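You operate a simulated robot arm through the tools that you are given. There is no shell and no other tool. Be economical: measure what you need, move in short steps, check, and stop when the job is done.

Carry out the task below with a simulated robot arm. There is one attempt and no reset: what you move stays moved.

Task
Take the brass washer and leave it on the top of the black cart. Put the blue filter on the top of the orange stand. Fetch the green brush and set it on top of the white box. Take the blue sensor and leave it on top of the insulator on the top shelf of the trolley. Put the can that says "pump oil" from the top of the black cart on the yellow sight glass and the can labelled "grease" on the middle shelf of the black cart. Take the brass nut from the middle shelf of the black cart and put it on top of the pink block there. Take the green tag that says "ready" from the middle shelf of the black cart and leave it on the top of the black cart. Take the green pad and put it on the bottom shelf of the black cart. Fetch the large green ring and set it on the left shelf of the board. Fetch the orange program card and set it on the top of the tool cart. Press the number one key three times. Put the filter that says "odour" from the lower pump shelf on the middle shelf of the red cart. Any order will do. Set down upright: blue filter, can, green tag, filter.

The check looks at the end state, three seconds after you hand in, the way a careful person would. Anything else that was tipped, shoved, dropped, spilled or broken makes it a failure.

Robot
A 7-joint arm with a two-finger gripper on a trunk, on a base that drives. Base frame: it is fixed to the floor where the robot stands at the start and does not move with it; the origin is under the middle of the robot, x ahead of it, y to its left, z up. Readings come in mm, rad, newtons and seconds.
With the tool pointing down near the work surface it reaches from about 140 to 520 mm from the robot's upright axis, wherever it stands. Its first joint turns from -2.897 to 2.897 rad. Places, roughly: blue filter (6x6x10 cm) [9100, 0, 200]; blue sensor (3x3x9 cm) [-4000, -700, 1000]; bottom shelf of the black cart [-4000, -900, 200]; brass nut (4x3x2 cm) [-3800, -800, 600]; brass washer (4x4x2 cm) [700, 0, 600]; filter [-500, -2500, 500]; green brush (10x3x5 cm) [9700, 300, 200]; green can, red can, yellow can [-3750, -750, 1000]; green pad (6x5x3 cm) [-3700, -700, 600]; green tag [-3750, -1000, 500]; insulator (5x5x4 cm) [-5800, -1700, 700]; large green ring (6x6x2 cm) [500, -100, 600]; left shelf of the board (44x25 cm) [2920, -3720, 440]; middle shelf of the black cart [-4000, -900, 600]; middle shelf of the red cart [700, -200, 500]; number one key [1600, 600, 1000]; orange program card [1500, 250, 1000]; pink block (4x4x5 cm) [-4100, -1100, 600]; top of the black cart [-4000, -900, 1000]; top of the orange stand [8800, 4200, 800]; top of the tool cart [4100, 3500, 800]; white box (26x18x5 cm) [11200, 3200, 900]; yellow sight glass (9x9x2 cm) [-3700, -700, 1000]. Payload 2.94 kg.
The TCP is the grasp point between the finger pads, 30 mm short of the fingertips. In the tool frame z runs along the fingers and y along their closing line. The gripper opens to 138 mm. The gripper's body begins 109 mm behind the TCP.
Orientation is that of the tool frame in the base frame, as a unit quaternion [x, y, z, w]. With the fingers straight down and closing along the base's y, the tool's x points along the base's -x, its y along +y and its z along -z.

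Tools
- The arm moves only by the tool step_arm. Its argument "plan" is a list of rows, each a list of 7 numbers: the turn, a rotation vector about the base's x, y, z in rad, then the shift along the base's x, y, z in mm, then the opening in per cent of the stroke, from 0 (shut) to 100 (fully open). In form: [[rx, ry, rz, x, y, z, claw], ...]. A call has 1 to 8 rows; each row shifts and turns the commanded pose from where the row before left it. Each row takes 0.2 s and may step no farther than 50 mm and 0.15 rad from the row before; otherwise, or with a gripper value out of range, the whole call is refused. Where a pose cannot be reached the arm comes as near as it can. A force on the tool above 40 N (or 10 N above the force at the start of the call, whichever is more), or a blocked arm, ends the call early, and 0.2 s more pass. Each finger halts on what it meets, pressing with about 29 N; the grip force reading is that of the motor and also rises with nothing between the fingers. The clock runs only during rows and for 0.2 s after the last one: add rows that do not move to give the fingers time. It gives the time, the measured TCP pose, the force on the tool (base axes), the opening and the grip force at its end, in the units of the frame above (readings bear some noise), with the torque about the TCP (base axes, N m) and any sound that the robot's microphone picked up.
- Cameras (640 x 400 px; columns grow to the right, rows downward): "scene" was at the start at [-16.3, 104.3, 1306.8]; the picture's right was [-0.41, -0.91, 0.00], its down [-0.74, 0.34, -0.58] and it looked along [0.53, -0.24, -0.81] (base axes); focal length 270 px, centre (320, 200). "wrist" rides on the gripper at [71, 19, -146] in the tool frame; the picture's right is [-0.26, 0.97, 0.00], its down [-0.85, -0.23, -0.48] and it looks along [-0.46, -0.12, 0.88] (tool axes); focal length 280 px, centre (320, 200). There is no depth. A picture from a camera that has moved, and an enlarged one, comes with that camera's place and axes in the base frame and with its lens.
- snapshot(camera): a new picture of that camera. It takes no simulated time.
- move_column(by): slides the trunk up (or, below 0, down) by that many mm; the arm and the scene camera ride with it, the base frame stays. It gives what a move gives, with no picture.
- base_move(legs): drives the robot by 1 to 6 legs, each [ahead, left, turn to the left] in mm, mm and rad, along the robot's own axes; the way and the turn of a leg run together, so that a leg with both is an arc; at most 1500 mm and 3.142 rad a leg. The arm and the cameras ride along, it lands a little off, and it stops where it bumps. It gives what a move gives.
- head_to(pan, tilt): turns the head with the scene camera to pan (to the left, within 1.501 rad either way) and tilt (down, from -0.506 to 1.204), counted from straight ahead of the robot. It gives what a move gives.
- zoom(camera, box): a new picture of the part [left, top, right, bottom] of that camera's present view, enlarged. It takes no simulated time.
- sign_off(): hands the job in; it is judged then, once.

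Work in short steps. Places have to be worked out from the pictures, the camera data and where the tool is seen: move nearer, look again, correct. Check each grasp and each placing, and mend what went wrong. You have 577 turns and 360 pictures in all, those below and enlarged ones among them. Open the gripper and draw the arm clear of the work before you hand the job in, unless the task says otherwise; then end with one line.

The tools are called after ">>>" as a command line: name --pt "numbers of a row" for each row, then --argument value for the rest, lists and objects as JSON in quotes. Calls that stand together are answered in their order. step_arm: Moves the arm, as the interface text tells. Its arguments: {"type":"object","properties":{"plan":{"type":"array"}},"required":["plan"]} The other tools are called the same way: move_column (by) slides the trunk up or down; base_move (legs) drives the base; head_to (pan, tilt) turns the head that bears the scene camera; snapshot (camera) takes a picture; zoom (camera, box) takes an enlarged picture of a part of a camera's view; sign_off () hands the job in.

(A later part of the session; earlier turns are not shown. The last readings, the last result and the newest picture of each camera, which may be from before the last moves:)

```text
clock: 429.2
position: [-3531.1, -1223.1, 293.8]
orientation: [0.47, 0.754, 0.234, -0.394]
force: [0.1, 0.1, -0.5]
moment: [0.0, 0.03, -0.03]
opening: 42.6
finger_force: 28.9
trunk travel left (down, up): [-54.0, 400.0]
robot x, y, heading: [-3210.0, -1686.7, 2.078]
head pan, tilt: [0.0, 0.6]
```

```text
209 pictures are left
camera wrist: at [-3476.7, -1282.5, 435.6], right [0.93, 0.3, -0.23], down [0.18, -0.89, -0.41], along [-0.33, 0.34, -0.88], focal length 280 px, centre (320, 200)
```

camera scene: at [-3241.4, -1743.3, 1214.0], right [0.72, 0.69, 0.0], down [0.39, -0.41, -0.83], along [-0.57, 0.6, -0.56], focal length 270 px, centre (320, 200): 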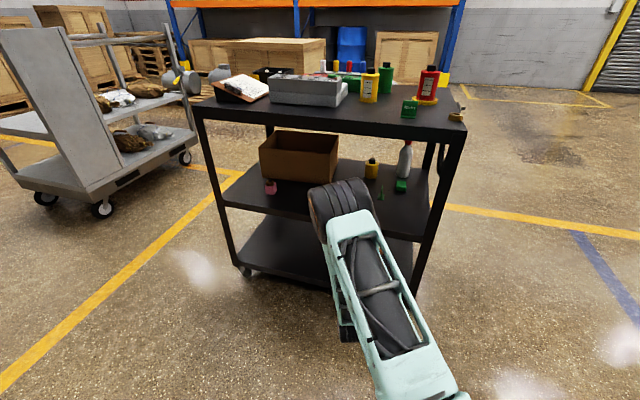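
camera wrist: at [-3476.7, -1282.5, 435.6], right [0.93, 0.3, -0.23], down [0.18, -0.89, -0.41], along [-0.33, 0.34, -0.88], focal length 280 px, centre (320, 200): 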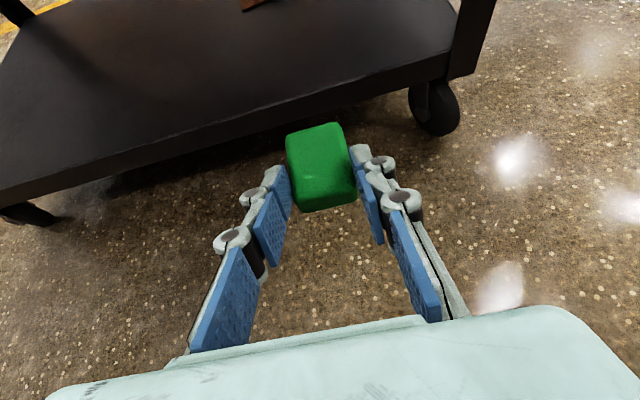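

Drive 275 mm forward over the bottom shelf.

>>> base_move --legs '[[275, -11, 0]]'

>>> snapshot --camera "wrist"

```text
clock: 431.1
position: [-3654.9, -977.5, 291.6]
orientation: [0.47, 0.754, 0.234, -0.394]
force: [-0.3, 0.1, -1.0]
moment: [-0.02, 0.01, 0.0]
opening: 42.6
finger_force: 29.0
trunk travel left (down, up): [-54.0, 400.0]
robot x, y, heading: [-3336.4, -1442.5, 2.081]
head pan, tilt: [0.0, 0.6]
```

```text
208 pictures are left
camera wrist: at [-3601.4, -1036.0, 434.8], right [0.93, 0.3, -0.23], down [0.18, -0.89, -0.41], along [-0.33, 0.34, -0.88], focal length 280 px, centre (320, 200)
```

wrist: 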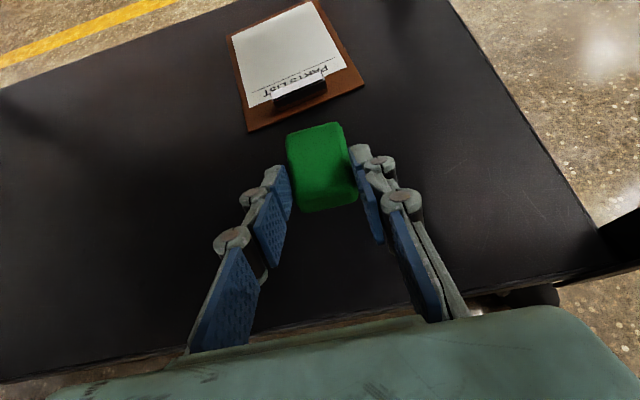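

Clear of the clipboard. Lower toward the shelf.

>>> step_arm --pt "0 0 0 0 0 -20 20" --pt "0 0 0 0 0 -20 20" --pt "0 0 0 0 0 -6 20"

>>> snapshot --camera "wrist"

```text
clock: 431.9
position: [-3671.4, -978.0, 255.7]
orientation: [0.475, 0.748, 0.227, -0.405]
force: [-0.3, 0.2, 0.1]
moment: [-0.01, -0.01, -0.03]
opening: 42.3
finger_force: 29.3
trunk travel left (down, up): [-54.0, 400.0]
robot x, y, heading: [-3334.3, -1440.6, 2.082]
head pan, tilt: [0.0, 0.6]
```

```text
207 pictures are left
camera wrist: at [-3614.1, -1037.2, 397.2], right [0.92, 0.29, -0.26], down [0.17, -0.89, -0.41], along [-0.35, 0.34, -0.87], focal length 280 px, centre (320, 200)
```

wrist: 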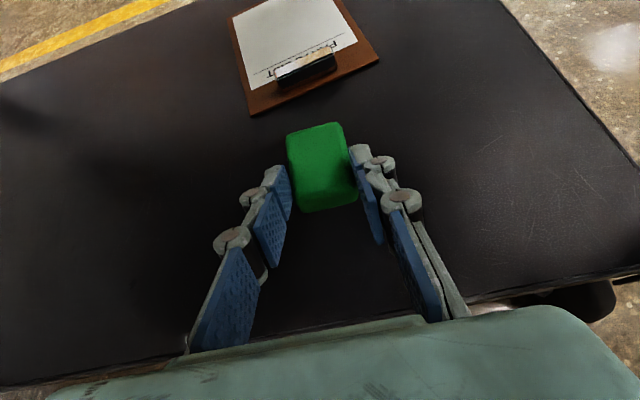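

Near the arm's limits here; use the trunk for the remaining descent in small steps.

>>> move_column --by -12

```text
clock: 432.5
position: [-3671.4, -978.5, 246.1]
orientation: [0.474, 0.749, 0.227, -0.404]
force: [0.0, 0.6, -0.1]
moment: [0.0, 0.01, 0.04]
opening: 42.8
finger_force: 29.4
trunk travel left (down, up): [-42.0, 412.0]
robot x, y, heading: [-3335.6, -1440.1, 2.08]
head pan, tilt: [0.0, 0.6]
```

>>> move_column --by -8

>>> move_column --by -6

>>> snapshot --camera "wrist"

```text
clock: 433.1
position: [-3671.6, -977.8, 237.6]
orientation: [0.475, 0.748, 0.227, -0.404]
force: [-0.6, -0.2, -0.2]
moment: [-0.03, 0.01, -0.06]
opening: 42.7
finger_force: 28.7
trunk travel left (down, up): [-34.0, 420.0]
robot x, y, heading: [-3331.1, -1440.1, 2.078]
head pan, tilt: [0.0, 0.6]
```

```text
clock: 433.6
position: [-3669.4, -977.5, 230.6]
orientation: [0.475, 0.748, 0.227, -0.404]
force: [0.0, 0.0, 0.1]
moment: [-0.01, -0.01, 0.0]
opening: 42.6
finger_force: 29.2
trunk travel left (down, up): [-28.0, 426.0]
robot x, y, heading: [-3335.1, -1442.2, 2.072]
head pan, tilt: [0.0, 0.6]
```

```text
206 pictures are left
camera wrist: at [-3612.2, -1035.9, 371.2], right [0.92, 0.29, -0.26], down [0.17, -0.9, -0.41], along [-0.35, 0.34, -0.87], focal length 280 px, centre (320, 200)
```

wrist: 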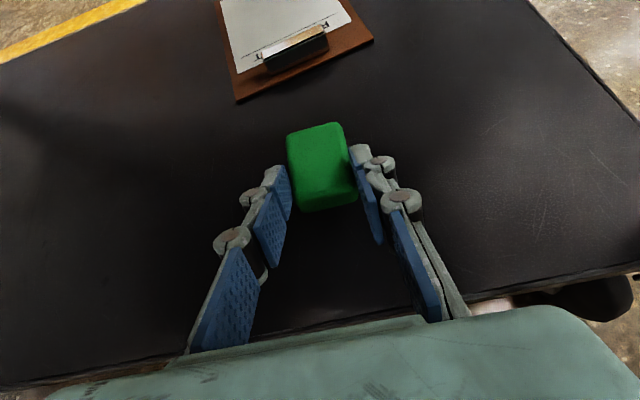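

>>> move_column --by -8

>>> move_column --by -5

>>> move_column --by -4

```text
clock: 434.2
position: [-3669.6, -977.5, 221.8]
orientation: [0.476, 0.748, 0.227, -0.403]
force: [-1.0, -0.6, 0.7]
moment: [-0.02, -0.05, 0.0]
opening: 42.7
finger_force: 29.3
trunk travel left (down, up): [-20.0, 434.0]
robot x, y, heading: [-3337.2, -1441.2, 2.082]
head pan, tilt: [0.0, 0.6]
```

```text
clock: 434.8
position: [-3670.3, -977.6, 216.7]
orientation: [0.475, 0.748, 0.227, -0.403]
force: [0.4, -0.2, -0.9]
moment: [-0.01, 0.01, -0.02]
opening: 42.5
finger_force: 28.8
trunk travel left (down, up): [-15.0, 439.0]
robot x, y, heading: [-3335.0, -1438.5, 2.079]
head pan, tilt: [0.0, 0.6]
```

```text
clock: 435.3
position: [-3668.7, -977.6, 212.2]
orientation: [0.475, 0.749, 0.226, -0.404]
force: [-0.7, 0.6, -0.1]
moment: [-0.03, -0.01, -0.01]
opening: 42.5
finger_force: 29.0
trunk travel left (down, up): [-11.0, 443.0]
robot x, y, heading: [-3336.2, -1438.7, 2.078]
head pan, tilt: [0.0, 0.6]
```

>>> move_column --by -5

>>> move_column --by -5

>>> snapshot --camera "wrist"

```text
clock: 435.8
position: [-3670.5, -975.2, 209.8]
orientation: [0.475, 0.747, 0.228, -0.405]
force: [0.2, -0.3, 13.5]
moment: [0.21, -0.22, 0.03]
opening: 42.8
finger_force: 29.3
trunk travel left (down, up): [-6.0, 448.0]
robot x, y, heading: [-3336.2, -1439.9, 2.076]
head pan, tilt: [0.0, 0.6]
```

```text
clock: 436.4
position: [-3669.7, -974.7, 205.9]
orientation: [0.474, 0.748, 0.228, -0.406]
force: [-0.8, 0.4, 22.6]
moment: [0.58, -0.05, 0.0]
opening: 43.0
finger_force: 28.8
trunk travel left (down, up): [-1.0, 453.0]
robot x, y, heading: [-3337.3, -1437.9, 2.085]
head pan, tilt: [0.0, 0.6]
```

```text
205 pictures are left
camera wrist: at [-3612.3, -1034.8, 346.8], right [0.92, 0.29, -0.26], down [0.17, -0.89, -0.42], along [-0.35, 0.34, -0.87], focal length 280 px, centre (320, 200)
```

wrist: 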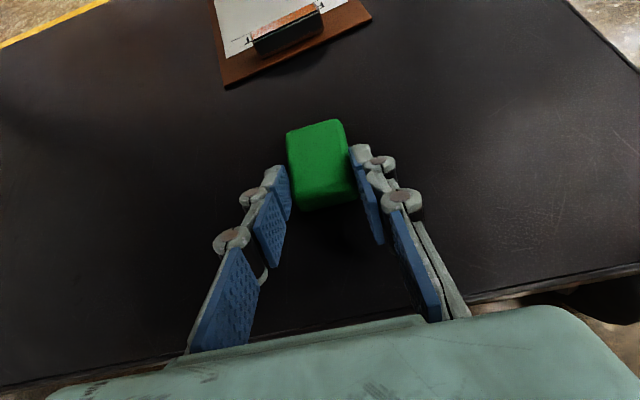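

Contact. Raise a touch, release, and look.

>>> move_column --by 5

>>> step_arm --pt "0 0 0 0 0 0 32" --pt "0 0 0 0 0 0 45" --pt "0 0 0 0 0 0 53" --pt "0 0 0 0 0 0 53"

>>> snapshot --camera "wrist"

```text
clock: 436.9
position: [-3668.9, -976.2, 207.5]
orientation: [0.476, 0.749, 0.226, -0.403]
force: [-1.0, 0.0, 1.0]
moment: [0.13, 0.03, 0.06]
opening: 42.7
finger_force: 29.1
trunk travel left (down, up): [-6.0, 448.0]
robot x, y, heading: [-3335.6, -1438.9, 2.075]
head pan, tilt: [0.0, 0.6]
```

```text
clock: 437.9
position: [-3667.8, -976.5, 207.2]
orientation: [0.476, 0.748, 0.227, -0.403]
force: [-0.2, 0.2, 0.0]
moment: [0.0, 0.02, 0.01]
opening: 73.1
finger_force: 0.0
trunk travel left (down, up): [-6.0, 448.0]
robot x, y, heading: [-3334.7, -1441.2, 2.078]
head pan, tilt: [0.0, 0.6]
```

```text
204 pictures are left
camera wrist: at [-3611.1, -1035.4, 348.9], right [0.92, 0.29, -0.26], down [0.17, -0.9, -0.41], along [-0.35, 0.34, -0.87], focal length 280 px, centre (320, 200)
```

wrist: 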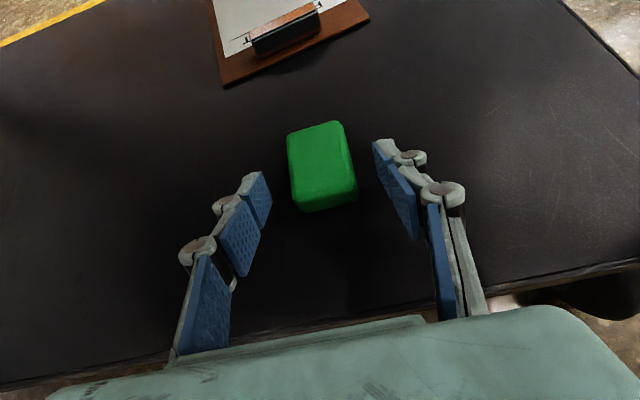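

Pad rests on the bottom shelf. Back out, raise the arm, and turn away to drive round to the cart's north side for the green can and the blue sensor.

>>> base_move --legs '[[-310, 12, 0]]'

>>> step_arm --pt "0 0 0 0 0 45 60" --pt "0 0 0 0 0 45 60" --pt "0 0 0 0 0 45 60" --pt "0 0 0 0 0 45 60" --pt "0 0 0 0 0 45 60" --pt "0 0 0 0 0 45 60" --pt "0 0 0 0 0 45 60" --pt "0 0 0 0 0 45 60"

>>> snapshot --camera "scene"

```text
clock: 439.9
position: [-3536.5, -1239.6, 208.4]
orientation: [0.476, 0.748, 0.227, -0.402]
force: [-0.7, 0.5, 0.5]
moment: [-0.01, -0.02, -0.01]
opening: 73.2
finger_force: 0.1
trunk travel left (down, up): [-6.0, 448.0]
robot x, y, heading: [-3204.5, -1706.1, 2.081]
head pan, tilt: [0.0, 0.6]
```

```text
clock: 441.7
position: [-3537.3, -1242.4, 565.7]
orientation: [0.476, 0.748, 0.228, -0.402]
force: [-0.3, -0.6, 0.2]
moment: [0.02, 0.01, -0.02]
opening: 83.0
finger_force: 0.1
trunk travel left (down, up): [-6.0, 448.0]
robot x, y, heading: [-3205.5, -1700.8, 2.077]
head pan, tilt: [0.0, 0.6]
```

```text
203 pictures are left
camera scene: at [-3327.6, -1761.3, 1165.8], right [0.87, 0.49, 0.0], down [0.28, -0.49, -0.82], along [-0.4, 0.72, -0.57], focal length 270 px, centre (320, 200)
```

scene: 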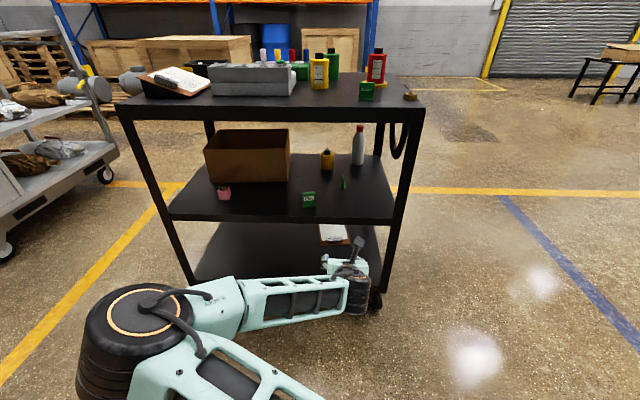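

Turn and drive around the east end to the north side, raising the trunk on the way.

>>> base_move --legs '[[0, 0, -1.58], [480, 500, 0], [500, 300, 0], [0, 0, -1.59]]'

>>> move_column --by 400

>>> head_to --pan -1.2 --tilt 0.5

>>> snapshot --camera "scene"

```text
clock: 457.1
position: [-2396.2, -962.3, 566.4]
orientation: [0.752, -0.47, 0.404, 0.224]
force: [0.1, 0.9, 0.3]
moment: [0.0, -0.01, 0.0]
opening: 82.6
finger_force: 0.1
trunk travel left (down, up): [-6.0, 448.0]
robot x, y, heading: [-2736.3, -509.8, -1.041]
head pan, tilt: [0.0, 0.6]
```

```text
clock: 461.0
position: [-2395.5, -961.6, 966.4]
orientation: [0.752, -0.469, 0.405, 0.224]
force: [-0.2, 0.4, 0.0]
moment: [0.0, -0.02, 0.0]
opening: 83.0
finger_force: 0.1
trunk travel left (down, up): [-406.0, 48.0]
robot x, y, heading: [-2739.0, -506.4, -1.045]
head pan, tilt: [0.0, 0.6]
```

```text
clock: 462.4
position: [-2395.2, -961.2, 966.7]
orientation: [0.752, -0.47, 0.405, 0.225]
force: [0.5, -0.4, -1.2]
moment: [0.0, 0.0, 0.03]
opening: 82.7
finger_force: 0.1
trunk travel left (down, up): [-406.0, 48.0]
robot x, y, heading: [-2735.2, -509.2, -1.041]
head pan, tilt: [-1.201, 0.499]
```

```text
202 pictures are left
camera scene: at [-2721.1, -443.6, 1575.1], right [-0.78, 0.62, 0.0], down [0.3, 0.37, -0.88], along [-0.55, -0.69, -0.48], focal length 270 px, centre (320, 200)
```

scene: 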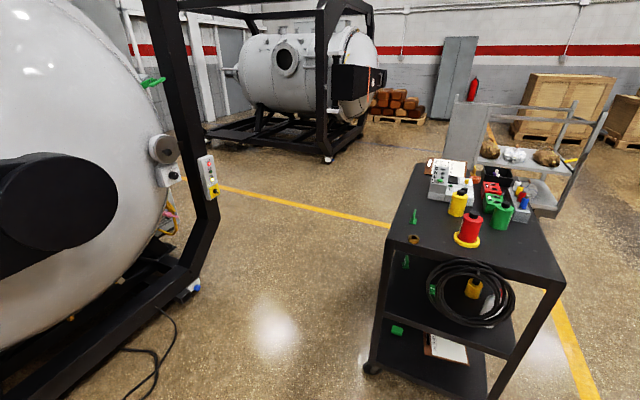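

Drive in two legs to the north side.

>>> base_move --legs '[[-700, 0, 0], [-472, -896, -0.05]]'

>>> head_to --pan -0.2 --tilt 0.6

>>> snapshot --camera "scene"

>>> snapshot --camera "wrist"

```text
clock: 474.1
position: [-3785.1, -408.0, 966.5]
orientation: [0.744, -0.482, 0.401, 0.231]
force: [1.2, -0.4, -0.3]
moment: [0.02, 0.03, -0.03]
opening: 82.8
finger_force: 0.0
trunk travel left (down, up): [-406.0, 48.0]
robot x, y, heading: [-4109.3, 57.8, -1.073]
head pan, tilt: [-1.201, 0.499]
```

```text
clock: 475.4
position: [-3785.7, -409.1, 966.4]
orientation: [0.744, -0.482, 0.401, 0.231]
force: [-0.3, -0.1, 0.1]
moment: [-0.03, -0.01, -0.01]
opening: 82.9
finger_force: 0.0
trunk travel left (down, up): [-406.0, 48.0]
robot x, y, heading: [-4110.5, 55.4, -1.08]
head pan, tilt: [-0.201, 0.6]
```

```text
201 pictures are left
camera scene: at [-4007.7, 105.5, 1566.0], right [-0.96, -0.29, 0.0], down [-0.16, 0.54, -0.83], along [0.24, -0.79, -0.56], focal length 270 px, centre (320, 200)
```

scene: 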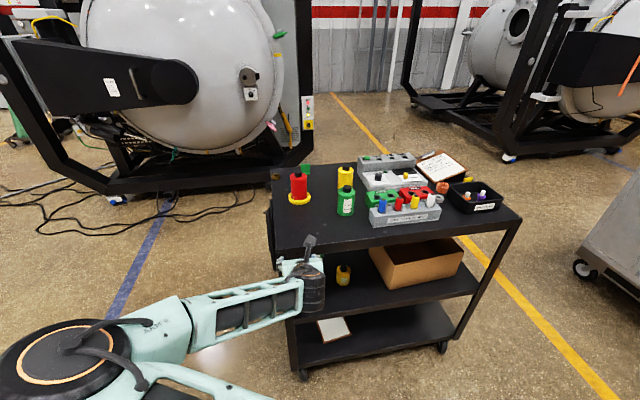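

```text
200 pictures are left
camera wrist: at [-3842.3, -346.9, 1107.4], right [-0.93, -0.27, -0.26], down [-0.15, 0.9, -0.41], along [0.34, -0.34, -0.87], focal length 280 px, centre (320, 200)
```

wrist: 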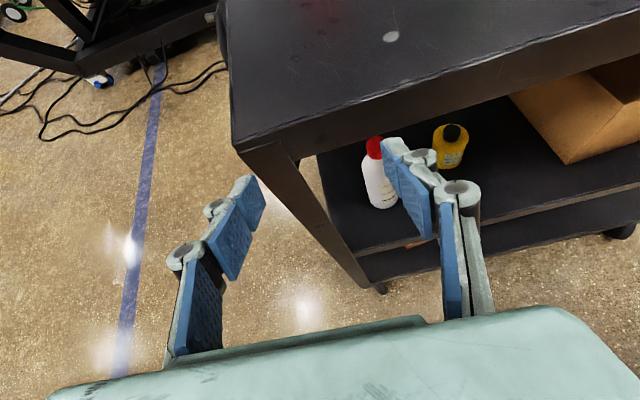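

>>> zoom --camera "scene" --box '[270, 140, 530, 300]'

>>> zoom --camera "scene" --box '[325, 175, 385, 225]'

```text
2.46 times, centred on (400, 220) of scene
camera zoom: at [-4007.7, 105.5, 1566.0], right [-0.96, -0.29, 0.0], down [-0.16, 0.54, -0.83], along [0.24, -0.79, -0.56], focal length 665 px, centre (123, 151)
```

zoom: 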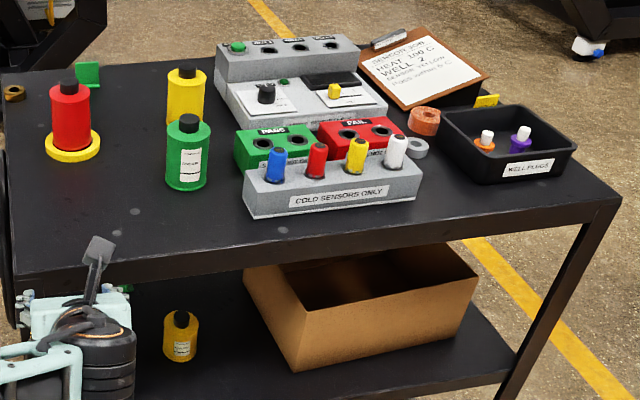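

```text
8.00 times, centred on (355, 200) of scene
camera zoom: at [-4007.7, 105.5, 1566.0], right [-0.96, -0.29, 0.0], down [-0.16, 0.54, -0.83], along [0.24, -0.79, -0.56], focal length 2163 px, centre (40, 200)
```

zoom: 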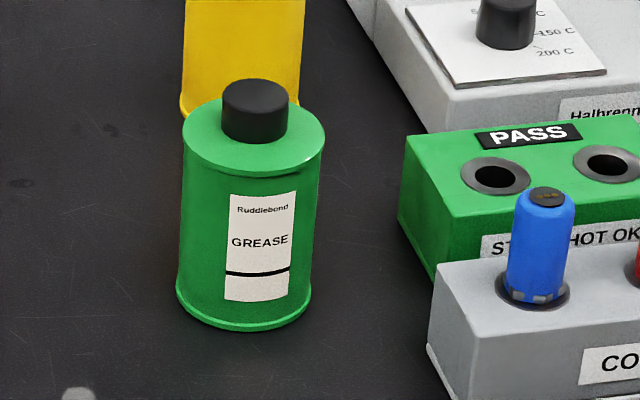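

Green can confirmed GREASE at ≈ (−3864, −702). Raise, align to it (right 207), approach to 90 mm.

>>> move_column --by 40

>>> base_move --legs '[[0, -207, 0], [130, 0, 0]]'

>>> snapshot --camera "wrist"

```text
clock: 476.2
position: [-3785.2, -408.5, 1005.8]
orientation: [0.744, -0.482, 0.401, 0.231]
force: [0.0, -0.2, -0.7]
moment: [0.02, -0.01, 0.03]
opening: 82.6
finger_force: 0.1
trunk travel left (down, up): [-446.0, 8.0]
robot x, y, heading: [-4110.0, 57.3, -1.079]
head pan, tilt: [-0.201, 0.6]
```

```text
clock: 479.5
position: [-3910.0, -620.3, 1006.9]
orientation: [0.742, -0.485, 0.4, 0.232]
force: [0.5, -0.1, -0.7]
moment: [-0.01, 0.0, -0.01]
opening: 82.8
finger_force: 0.1
trunk travel left (down, up): [-446.0, 8.0]
robot x, y, heading: [-4236.5, -153.4, -1.087]
head pan, tilt: [-0.201, 0.6]
```

```text
197 pictures are left
camera wrist: at [-3967.2, -559.1, 1147.2], right [-0.93, -0.27, -0.26], down [-0.15, 0.9, -0.41], along [0.34, -0.35, -0.87], focal length 280 px, centre (320, 200)
```

wrist: 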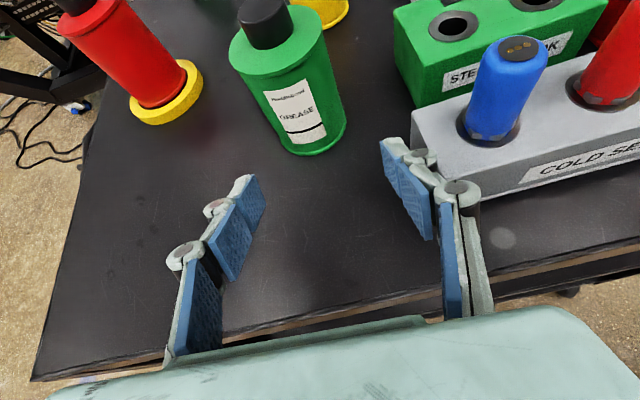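

The rack's corner is close on the right; narrow to 76 mm, shift 5 mm left, and advance 55 mm.

>>> step_arm --pt "0 0 0 4.5 2.2 0 55" --pt "0 0 0 0 0 0 55"

>>> base_move --legs '[[55, 0, 0]]'

>>> snapshot --camera "wrist"

```text
clock: 480.1
position: [-3906.2, -619.2, 1006.1]
orientation: [0.743, -0.483, 0.401, 0.232]
force: [0.5, 0.9, -1.1]
moment: [-0.02, 0.0, -0.01]
opening: 75.7
finger_force: 0.1
trunk travel left (down, up): [-446.0, 8.0]
robot x, y, heading: [-4233.0, -153.4, -1.087]
head pan, tilt: [-0.201, 0.6]
```

```text
clock: 481.1
position: [-3880.4, -667.1, 1006.3]
orientation: [0.743, -0.484, 0.4, 0.232]
force: [-0.8, -0.1, -0.4]
moment: [0.0, -0.03, 0.0]
opening: 75.8
finger_force: 0.1
trunk travel left (down, up): [-446.0, 8.0]
robot x, y, heading: [-4205.4, -204.2, -1.085]
head pan, tilt: [-0.201, 0.6]
```

```text
196 pictures are left
camera wrist: at [-3937.3, -605.9, 1147.5], right [-0.93, -0.27, -0.26], down [-0.15, 0.9, -0.41], along [0.34, -0.35, -0.87], focal length 280 px, centre (320, 200)
```

wrist: 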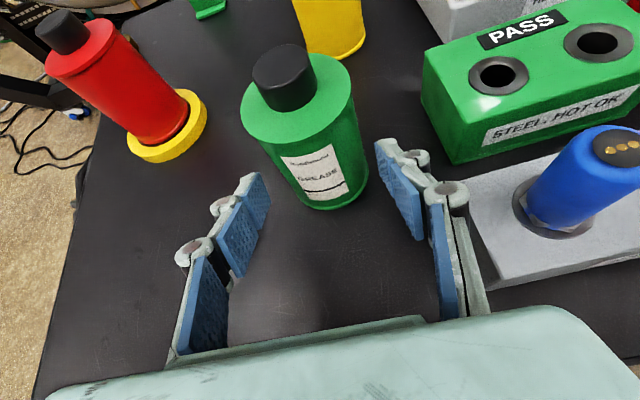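

Advance 42 mm and grip.

>>> step_arm --pt "0 0 0 9 -19 0 55" --pt "0 0 0 9 -19 0 55" --pt "0 0 0 0 0 0 40" --pt "0 0 0 0 0 0 30" --pt "0 0 0 0 0 0 30" --pt "0 0 0 0 0 0 30"

>>> snapshot --camera "wrist"

```text
clock: 482.5
position: [-3863.7, -702.6, 1008.7]
orientation: [0.742, -0.485, 0.4, 0.233]
force: [-0.8, -0.8, 1.7]
moment: [-0.11, 0.21, 0.0]
opening: 62.5
finger_force: 29.1
trunk travel left (down, up): [-446.0, 8.0]
robot x, y, heading: [-4210.3, -199.7, -1.089]
head pan, tilt: [-0.201, 0.6]
```

```text
195 pictures are left
camera wrist: at [-3921.2, -641.7, 1148.7], right [-0.93, -0.27, -0.26], down [-0.15, 0.9, -0.41], along [0.34, -0.35, -0.87], focal length 280 px, centre (320, 200)
```

wrist: 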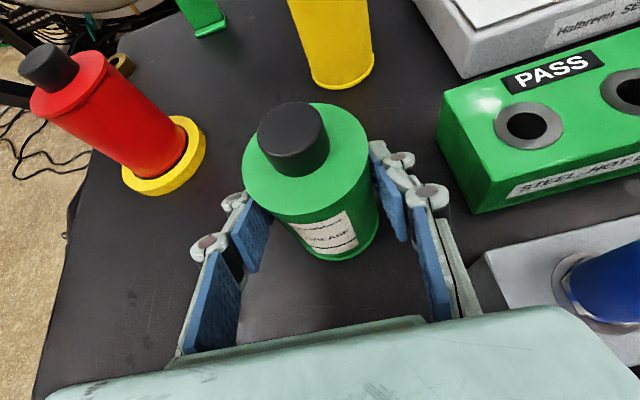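

Gripped. Lift 45 mm and retreat straight back.

>>> step_arm --pt "0 0 0 0 0 15 30" --pt "0 0 0 0 0 15 30" --pt "0 0 0 0 0 15 30"

>>> base_move --legs '[[-300, 0, 0]]'

>>> snapshot --camera "wrist"

```text
clock: 483.3
position: [-3863.9, -702.7, 1052.7]
orientation: [0.743, -0.484, 0.4, 0.231]
force: [0.0, 0.1, -3.5]
moment: [-0.06, -0.02, -0.02]
opening: 62.2
finger_force: 29.3
trunk travel left (down, up): [-446.0, 8.0]
robot x, y, heading: [-4207.3, -201.2, -1.088]
head pan, tilt: [-0.201, 0.6]
```

```text
clock: 485.3
position: [-4000.5, -441.4, 1052.7]
orientation: [0.743, -0.483, 0.401, 0.231]
force: [0.0, -0.3, -2.4]
moment: [-0.02, 0.01, 0.0]
opening: 62.3
finger_force: 28.6
trunk travel left (down, up): [-446.0, 8.0]
robot x, y, heading: [-4350.4, 59.1, -1.079]
head pan, tilt: [-0.201, 0.6]
```

```text
194 pictures are left
camera wrist: at [-4057.1, -379.5, 1193.4], right [-0.93, -0.27, -0.26], down [-0.15, 0.9, -0.41], along [0.34, -0.35, -0.87], focal length 280 px, centre (320, 200)
```

wrist: 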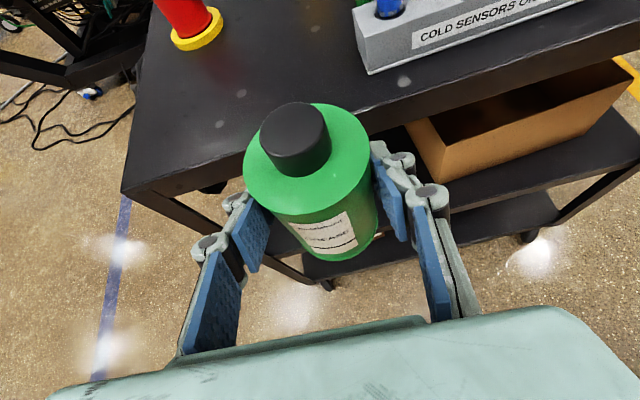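

Lower the trunk outside the cart and look at the middle shelf from the north.

>>> move_column --by -385

>>> base_move --legs '[[0, -100, 0]]'

>>> snapshot --camera "wrist"

>>> snapshot --camera "scene"

```text
clock: 489.0
position: [-4000.3, -441.2, 667.2]
orientation: [0.743, -0.483, 0.4, 0.232]
force: [0.0, -0.2, -3.0]
moment: [-0.01, -0.02, 0.01]
opening: 62.0
finger_force: 29.6
trunk travel left (down, up): [-61.0, 393.0]
robot x, y, heading: [-4346.2, 60.4, -1.081]
head pan, tilt: [-0.201, 0.6]
```

```text
clock: 490.6
position: [-4088.3, -486.7, 666.7]
orientation: [0.744, -0.483, 0.4, 0.231]
force: [0.6, 0.6, -3.6]
moment: [0.0, 0.03, 0.0]
opening: 62.3
finger_force: 28.7
trunk travel left (down, up): [-61.0, 393.0]
robot x, y, heading: [-4440.4, 12.5, -1.081]
head pan, tilt: [-0.201, 0.6]
```

```text
193 pictures are left
camera wrist: at [-4145.9, -427.0, 808.1], right [-0.93, -0.27, -0.26], down [-0.15, 0.9, -0.41], along [0.34, -0.34, -0.87], focal length 280 px, centre (320, 200)
```

wrist: 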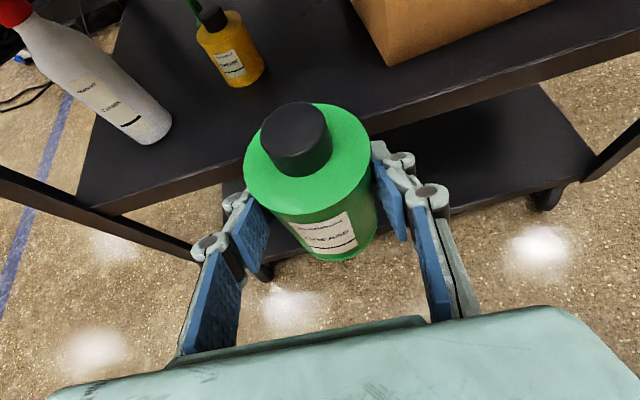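

```text
192 pictures are left
camera scene: at [-4332.9, 60.1, 1221.0], right [-0.96, -0.29, 0.0], down [-0.16, 0.54, -0.82], along [0.24, -0.79, -0.57], focal length 270 px, centre (320, 200)
```

scene: 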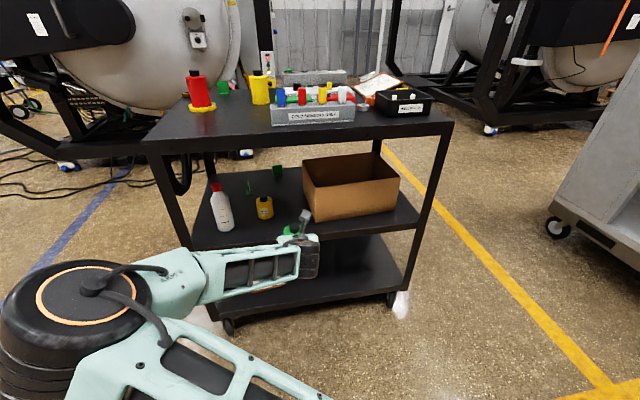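

Free slot between the yellow bottle and the box near (−4018, −667). Drive in 187 mm with a slight right shift.

>>> base_move --legs '[[0, -23, 0], [150, 0, 0]]'

>>> snapshot --camera "wrist"

```text
clock: 492.5
position: [-4038.1, -634.3, 666.2]
orientation: [0.743, -0.483, 0.401, 0.231]
force: [0.3, -0.5, -3.4]
moment: [0.04, 0.01, -0.03]
opening: 62.1
finger_force: 29.4
trunk travel left (down, up): [-61.0, 393.0]
robot x, y, heading: [-4389.5, -135.4, -1.082]
head pan, tilt: [-0.201, 0.6]
```

```text
191 pictures are left
camera wrist: at [-4095.5, -573.0, 808.1], right [-0.93, -0.27, -0.26], down [-0.15, 0.9, -0.41], along [0.34, -0.34, -0.87], focal length 280 px, centre (320, 200)
```

wrist: 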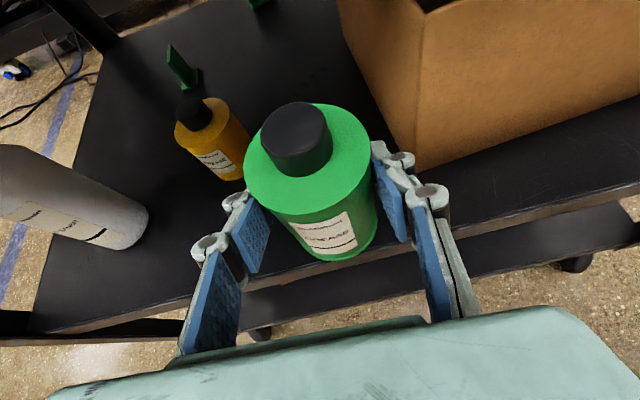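

Good. Finish the last 34 mm and lower in steps.

>>> step_arm --pt "0 0 0 9 -14.5 0 30" --pt "0 0 0 9 -14.5 0 30" --pt "0 0 0 0 0 -20 30" --pt "0 0 0 0 0 -20 30"

>>> snapshot --camera "wrist"

```text
clock: 493.5
position: [-4021.8, -662.8, 625.6]
orientation: [0.743, -0.484, 0.4, 0.232]
force: [-0.3, -0.6, -2.0]
moment: [0.02, 0.02, 0.01]
opening: 62.3
finger_force: 29.5
trunk travel left (down, up): [-61.0, 393.0]
robot x, y, heading: [-4386.6, -134.3, -1.078]
head pan, tilt: [-0.201, 0.6]
```

```text
190 pictures are left
camera wrist: at [-4078.0, -601.1, 766.6], right [-0.93, -0.27, -0.26], down [-0.15, 0.9, -0.41], along [0.34, -0.35, -0.87], focal length 280 px, centre (320, 200)
```

wrist: 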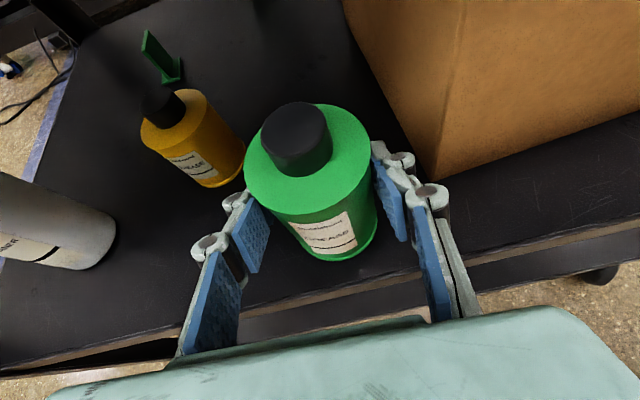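

>>> zoom --camera "wrist" --box '[130, 80, 370, 260]'

>>> step_arm --pt "0 0 0 0 0 -4 30" --pt "0 0 0 0 0 -3 30"

```text
2.22 times, centred on (250, 170) of wrist
camera zoom: at [-4078.0, -601.1, 766.6], right [-0.93, -0.27, -0.26], down [-0.15, 0.9, -0.41], along [0.34, -0.35, -0.87], focal length 623 px, centre (476, 267)
```

zoom: 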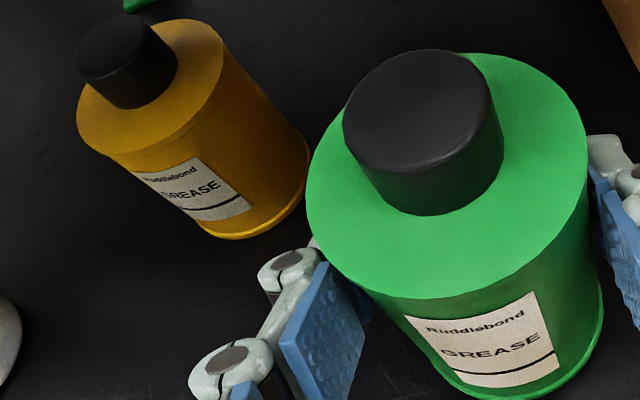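

```text
clock: 494.1
position: [-4021.6, -664.1, 619.5]
orientation: [0.743, -0.483, 0.401, 0.231]
force: [0.4, -0.2, -2.6]
moment: [-0.01, 0.01, -0.02]
opening: 62.2
finger_force: 29.1
trunk travel left (down, up): [-61.0, 393.0]
robot x, y, heading: [-4388.7, -134.6, -1.086]
head pan, tilt: [-0.201, 0.6]
```

Another grease can already stands here; ours comes from the top as asked. Continue lowering.

>>> step_arm --pt "0 0 0 0 0 -2 30" --pt "0 0 0 0 0 -2 30"

>>> step_arm --pt "0 0 0 0 0 -1.5 30" --pt "0 0 0 0 0 -1.5 30"

```text
clock: 494.7
position: [-4020.0, -663.2, 615.6]
orientation: [0.743, -0.483, 0.401, 0.231]
force: [0.0, 0.2, -3.1]
moment: [0.04, 0.02, 0.05]
opening: 62.2
finger_force: 29.3
trunk travel left (down, up): [-61.0, 393.0]
robot x, y, heading: [-4385.5, -133.4, -1.083]
head pan, tilt: [-0.201, 0.6]
```

```text
clock: 495.3
position: [-4020.9, -663.9, 612.9]
orientation: [0.743, -0.483, 0.401, 0.232]
force: [-0.9, -0.2, -3.1]
moment: [0.0, 0.0, 0.01]
opening: 62.4
finger_force: 28.6
trunk travel left (down, up): [-61.0, 393.0]
robot x, y, heading: [-4387.8, -132.7, -1.079]
head pan, tilt: [-0.201, 0.6]
```

>>> step_arm --pt "0 0 0 0 0 -2 30" --pt "0 0 0 0 0 -1.5 30"

>>> step_arm --pt "0 0 0 0 0 -1.5 30" --pt "0 0 0 0 0 -1.5 30"

```text
clock: 495.9
position: [-4020.1, -665.0, 608.3]
orientation: [0.743, -0.484, 0.4, 0.232]
force: [-0.3, 0.0, -3.1]
moment: [0.02, 0.02, 0.01]
opening: 62.2
finger_force: 28.7
trunk travel left (down, up): [-61.0, 393.0]
robot x, y, heading: [-4386.4, -135.4, -1.08]
head pan, tilt: [-0.201, 0.6]
```

```text
clock: 496.5
position: [-4019.9, -665.4, 609.8]
orientation: [0.743, -0.483, 0.402, 0.232]
force: [-1.4, 2.8, 10.7]
moment: [0.05, 0.43, -0.07]
opening: 62.0
finger_force: 28.5
trunk travel left (down, up): [-61.0, 393.0]
robot x, y, heading: [-4384.1, -131.5, -1.083]
head pan, tilt: [-0.201, 0.6]
```

Contact. Relax, open to 76 mm, retreat.

>>> step_arm --pt "0 0 0 0 0 2 30" --pt "0 0 0 0 0 0 45" --pt "0 0 0 0 0 0 56" --pt "0 0 0 0 0 0 56"

>>> snapshot --camera "wrist"

```text
clock: 497.5
position: [-4020.4, -664.0, 608.4]
orientation: [0.744, -0.483, 0.4, 0.231]
force: [0.1, 0.2, -0.1]
moment: [-0.02, 0.01, -0.01]
opening: 77.5
finger_force: 0.0
trunk travel left (down, up): [-61.0, 393.0]
robot x, y, heading: [-4385.2, -131.8, -1.084]
head pan, tilt: [-0.201, 0.6]
```

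```text
188 pictures are left
camera wrist: at [-4077.5, -602.4, 750.1], right [-0.93, -0.27, -0.26], down [-0.15, 0.9, -0.41], along [0.34, -0.35, -0.87], focal length 280 px, centre (320, 200)
```

wrist: 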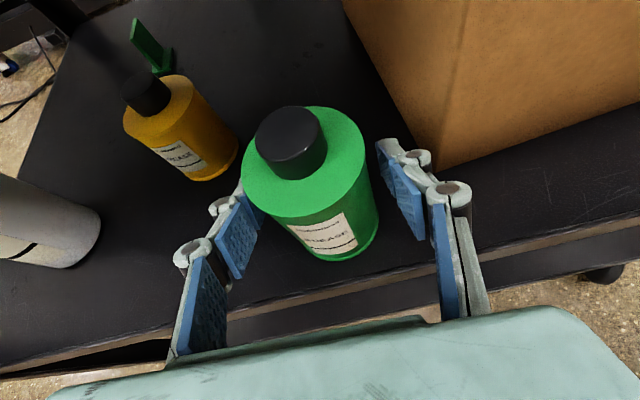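

Grease can placed upright. Retreat, raise the trunk, and look at the sensor rack.

>>> base_move --legs '[[-260, 4, 0]]'

>>> move_column --by 390

>>> step_arm --pt "0 0 0 0 0 30 40" --pt "0 0 0 0 0 30 40" --pt "0 0 0 0 0 30 40"

>>> snapshot --camera "wrist"

>>> snapshot --camera "scene"

```text
clock: 499.3
position: [-4144.3, -432.7, 608.4]
orientation: [0.741, -0.486, 0.4, 0.233]
force: [0.0, 0.1, -0.3]
moment: [0.0, 0.0, -0.02]
opening: 77.1
finger_force: 0.1
trunk travel left (down, up): [-61.0, 393.0]
robot x, y, heading: [-4507.1, 103.6, -1.095]
head pan, tilt: [-0.201, 0.6]
```

```text
clock: 503.1
position: [-4143.4, -433.6, 999.7]
orientation: [0.742, -0.485, 0.4, 0.232]
force: [-0.5, 0.7, 0.1]
moment: [0.0, 0.0, 0.02]
opening: 77.4
finger_force: 0.0
trunk travel left (down, up): [-451.0, 3.0]
robot x, y, heading: [-4503.1, 96.8, -1.089]
head pan, tilt: [-0.201, 0.6]
```

```text
clock: 503.9
position: [-4143.1, -430.6, 1090.4]
orientation: [0.741, -0.487, 0.399, 0.233]
force: [-0.1, 0.2, -0.3]
moment: [0.03, 0.02, 0.01]
opening: 55.4
finger_force: 0.0
trunk travel left (down, up): [-451.0, 3.0]
robot x, y, heading: [-4504.1, 97.9, -1.093]
head pan, tilt: [-0.201, 0.6]
```

```text
187 pictures are left
camera wrist: at [-4199.5, -369.1, 1231.1], right [-0.93, -0.26, -0.26], down [-0.14, 0.9, -0.41], along [0.34, -0.35, -0.87], focal length 280 px, centre (320, 200)
```

wrist: 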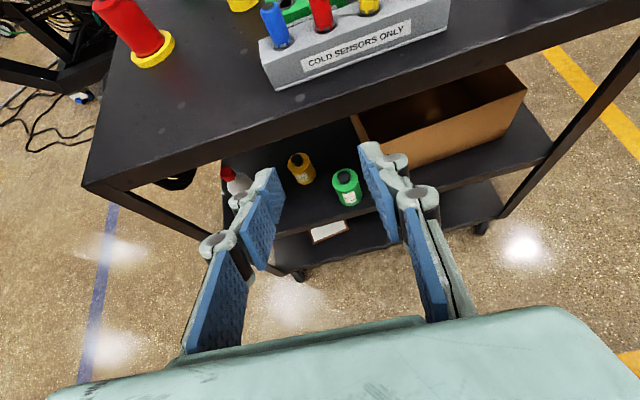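

```text
186 pictures are left
camera scene: at [-4400.6, 147.4, 1610.9], right [-0.96, -0.28, 0.0], down [-0.16, 0.54, -0.83], along [0.23, -0.79, -0.56], focal length 270 px, centre (320, 200)
```

scene: 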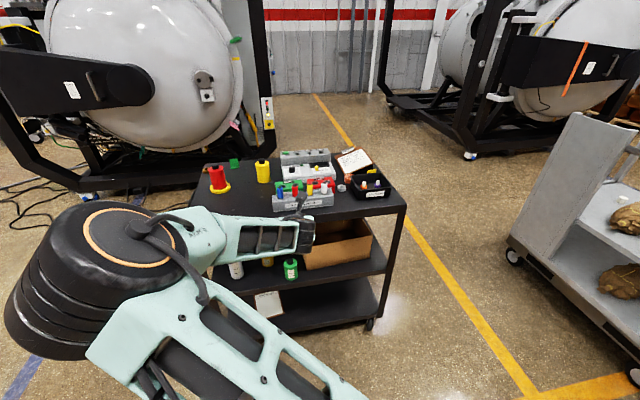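

Sensor axis ≈ (−3995, −679), rack top ≈ 998, sensor top ≈ 1049; the red neighbour is 60 mm to the side. Approach 200 mm above.

>>> base_move --legs '[[200, 17, 0]]'

>>> snapshot --camera "wrist"

```text
clock: 505.5
position: [-4031.3, -605.5, 1089.2]
orientation: [0.741, -0.486, 0.4, 0.234]
force: [0.5, -1.0, 1.2]
moment: [0.0, -0.03, -0.02]
opening: 55.2
finger_force: 0.0
trunk travel left (down, up): [-451.0, 3.0]
robot x, y, heading: [-4395.5, -73.0, -1.09]
head pan, tilt: [-0.201, 0.6]
```

```text
185 pictures are left
camera wrist: at [-4088.4, -543.8, 1230.4], right [-0.93, -0.26, -0.26], down [-0.14, 0.9, -0.41], along [0.34, -0.35, -0.87], focal length 280 px, centre (320, 200)
```

wrist: 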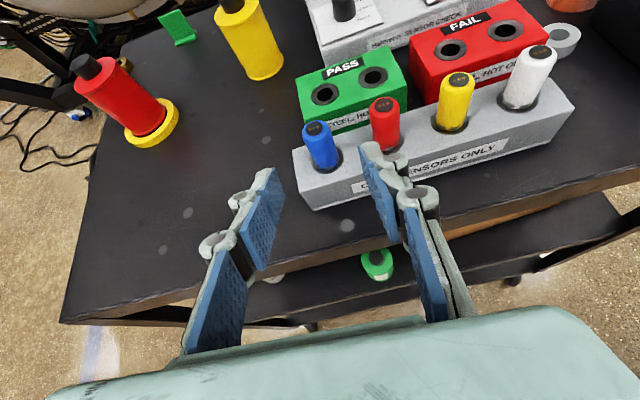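

Lower to 1035 with 45 mm opening, then slide forward 60 and check.

>>> step_arm --pt "0 0 0 0 0 -20 33" --pt "0 0 0 0 0 -20 33" --pt "0 0 0 1 0 -14 33" --pt "0 0 0 9 -17 0 33" --pt "0 0 0 9 -17 0 33"

>>> snapshot --camera "wrist"

```text
clock: 506.7
position: [-4014.8, -639.3, 1035.0]
orientation: [0.742, -0.486, 0.399, 0.233]
force: [-0.5, 0.0, 0.0]
moment: [0.03, -0.01, 0.01]
opening: 45.3
finger_force: 0.1
trunk travel left (down, up): [-451.0, 3.0]
robot x, y, heading: [-4396.1, -71.9, -1.088]
head pan, tilt: [-0.201, 0.6]
```

```text
184 pictures are left
camera wrist: at [-4070.0, -577.4, 1176.9], right [-0.93, -0.26, -0.26], down [-0.14, 0.9, -0.41], along [0.34, -0.35, -0.87], focal length 280 px, centre (320, 200)
```

wrist: 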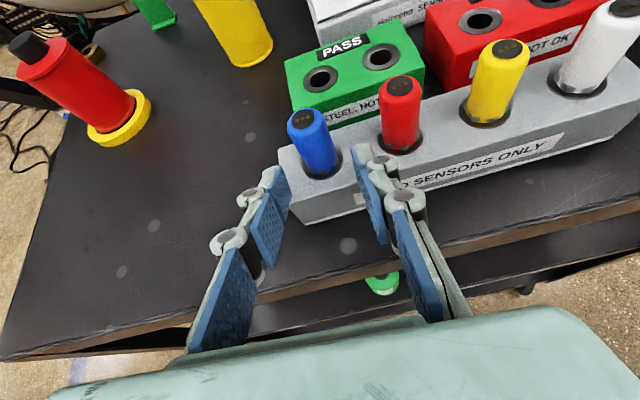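

Aligned. Slide the last 37 mm and close.

>>> step_arm --pt "0 0 0 9 -16 0 33" --pt "0 0 0 9 -16 0 33"

>>> zoom --camera "wrist" --box '[220, 100, 440, 260]'

```text
clock: 507.3
position: [-3996.2, -672.9, 1034.7]
orientation: [0.741, -0.486, 0.4, 0.233]
force: [-0.4, 0.3, 0.6]
moment: [-0.01, 0.01, 0.0]
opening: 45.6
finger_force: 0.1
trunk travel left (down, up): [-451.0, 3.0]
robot x, y, heading: [-4394.3, -74.7, -1.087]
head pan, tilt: [-0.201, 0.6]
```

```text
2.50 times, centred on (330, 180) of wrist
camera zoom: at [-4053.3, -610.8, 1175.0], right [-0.93, -0.26, -0.26], down [-0.14, 0.9, -0.41], along [0.34, -0.35, -0.87], focal length 701 px, centre (295, 250)
```

zoom: 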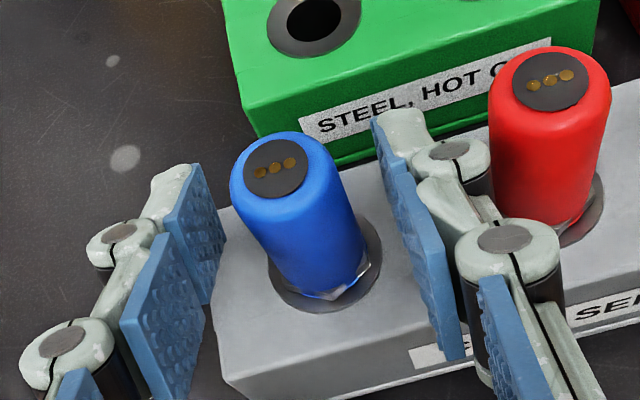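

>>> step_arm --pt "0 0 0 0 0 0 22" --pt "0 0 0 0 0 0 10" --pt "0 0 0 0 0 0 10" --pt "0 0 0 0 0 0 10"

>>> step_arm --pt "0 0 0 0 0 15 10" --pt "0 0 0 0 0 15 10" --pt "0 0 0 0 0 15 10" --pt "0 0 0 0 0 15 10"

>>> snapshot --camera "wrist"

```text
clock: 508.3
position: [-3997.7, -672.5, 1034.2]
orientation: [0.741, -0.486, 0.4, 0.233]
force: [-0.5, -0.7, 1.0]
moment: [0.0, 0.0, -0.03]
opening: 22.8
finger_force: 29.1
trunk travel left (down, up): [-451.0, 3.0]
robot x, y, heading: [-4393.7, -73.4, -1.089]
head pan, tilt: [-0.201, 0.6]
```

```text
clock: 509.3
position: [-3994.4, -671.0, 1094.8]
orientation: [0.742, -0.486, 0.399, 0.233]
force: [0.1, 0.0, -0.8]
moment: [-0.01, 0.0, -0.02]
opening: 23.0
finger_force: 28.9
trunk travel left (down, up): [-451.0, 3.0]
robot x, y, heading: [-4391.9, -73.8, -1.089]
head pan, tilt: [-0.201, 0.6]
```

```text
182 pictures are left
camera wrist: at [-4051.1, -609.4, 1235.9], right [-0.93, -0.26, -0.26], down [-0.14, 0.9, -0.41], along [0.34, -0.35, -0.87], focal length 280 px, centre (320, 200)
```

wrist: 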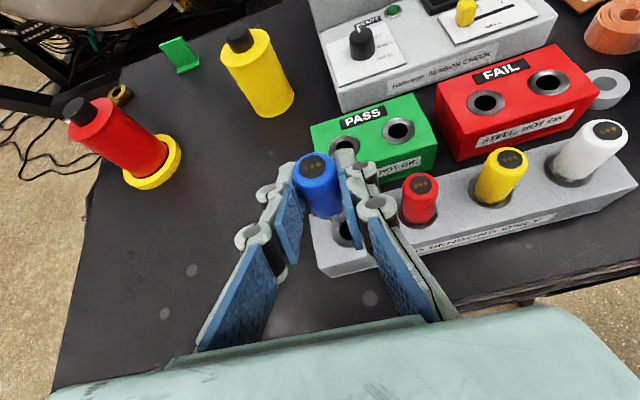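

Sensor is out of the rack. Retreat and turn toward the trolley to look.

>>> base_move --legs '[[-350, 0, 0], [0, 0, -1.05]]'

>>> head_to --pan 0.1 --tilt 0.5

>>> snapshot --camera "scene"

>>> snapshot --camera "wrist"

```text
clock: 514.3
position: [-4874.0, -408.3, 1094.2]
orientation: [-0.401, 0.791, -0.231, -0.401]
force: [0.1, 0.6, 0.0]
moment: [-0.02, -0.04, 0.0]
opening: 23.0
finger_force: 28.8
trunk travel left (down, up): [-451.0, 3.0]
robot x, y, heading: [-4559.2, 240.4, -2.133]
head pan, tilt: [-0.201, 0.6]
```

```text
clock: 515.1
position: [-4873.0, -408.8, 1093.8]
orientation: [-0.401, 0.79, -0.231, -0.401]
force: [-0.3, 0.6, -1.1]
moment: [0.02, -0.03, 0.01]
opening: 23.2
finger_force: 29.2
trunk travel left (down, up): [-451.0, 3.0]
robot x, y, heading: [-4562.1, 237.8, -2.13]
head pan, tilt: [0.099, 0.499]
```

```text
181 pictures are left
camera scene: at [-4446.7, 152.5, 1620.0], right [-0.9, 0.45, 0.0], down [0.21, 0.43, -0.88], along [-0.39, -0.79, -0.48], focal length 270 px, centre (320, 200)
```

scene: 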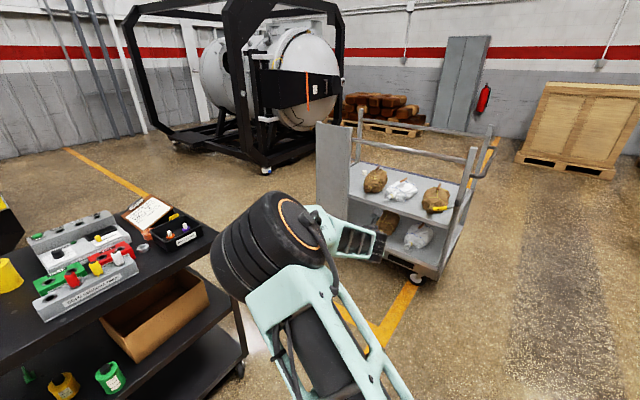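

```text
180 pictures are left
camera wrist: at [-4849.8, -327.8, 1235.6], right [-0.7, 0.67, -0.26], down [0.7, 0.58, -0.41], along [-0.13, -0.47, -0.87], focal length 280 px, centre (320, 200)
```

wrist: 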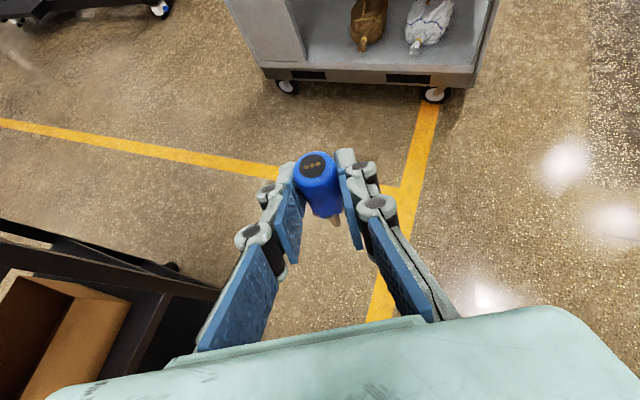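

>>> zoom --camera "scene" --box '[310, 110, 510, 280]'

```text
2.35 times, centred on (410, 195) of scene
camera zoom: at [-4446.7, 152.5, 1620.0], right [-0.9, 0.45, 0.0], down [0.21, 0.43, -0.88], along [-0.39, -0.79, -0.48], focal length 636 px, centre (108, 212)
```

zoom: 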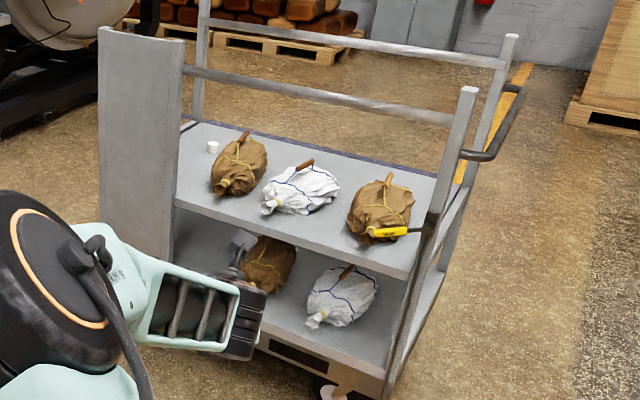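

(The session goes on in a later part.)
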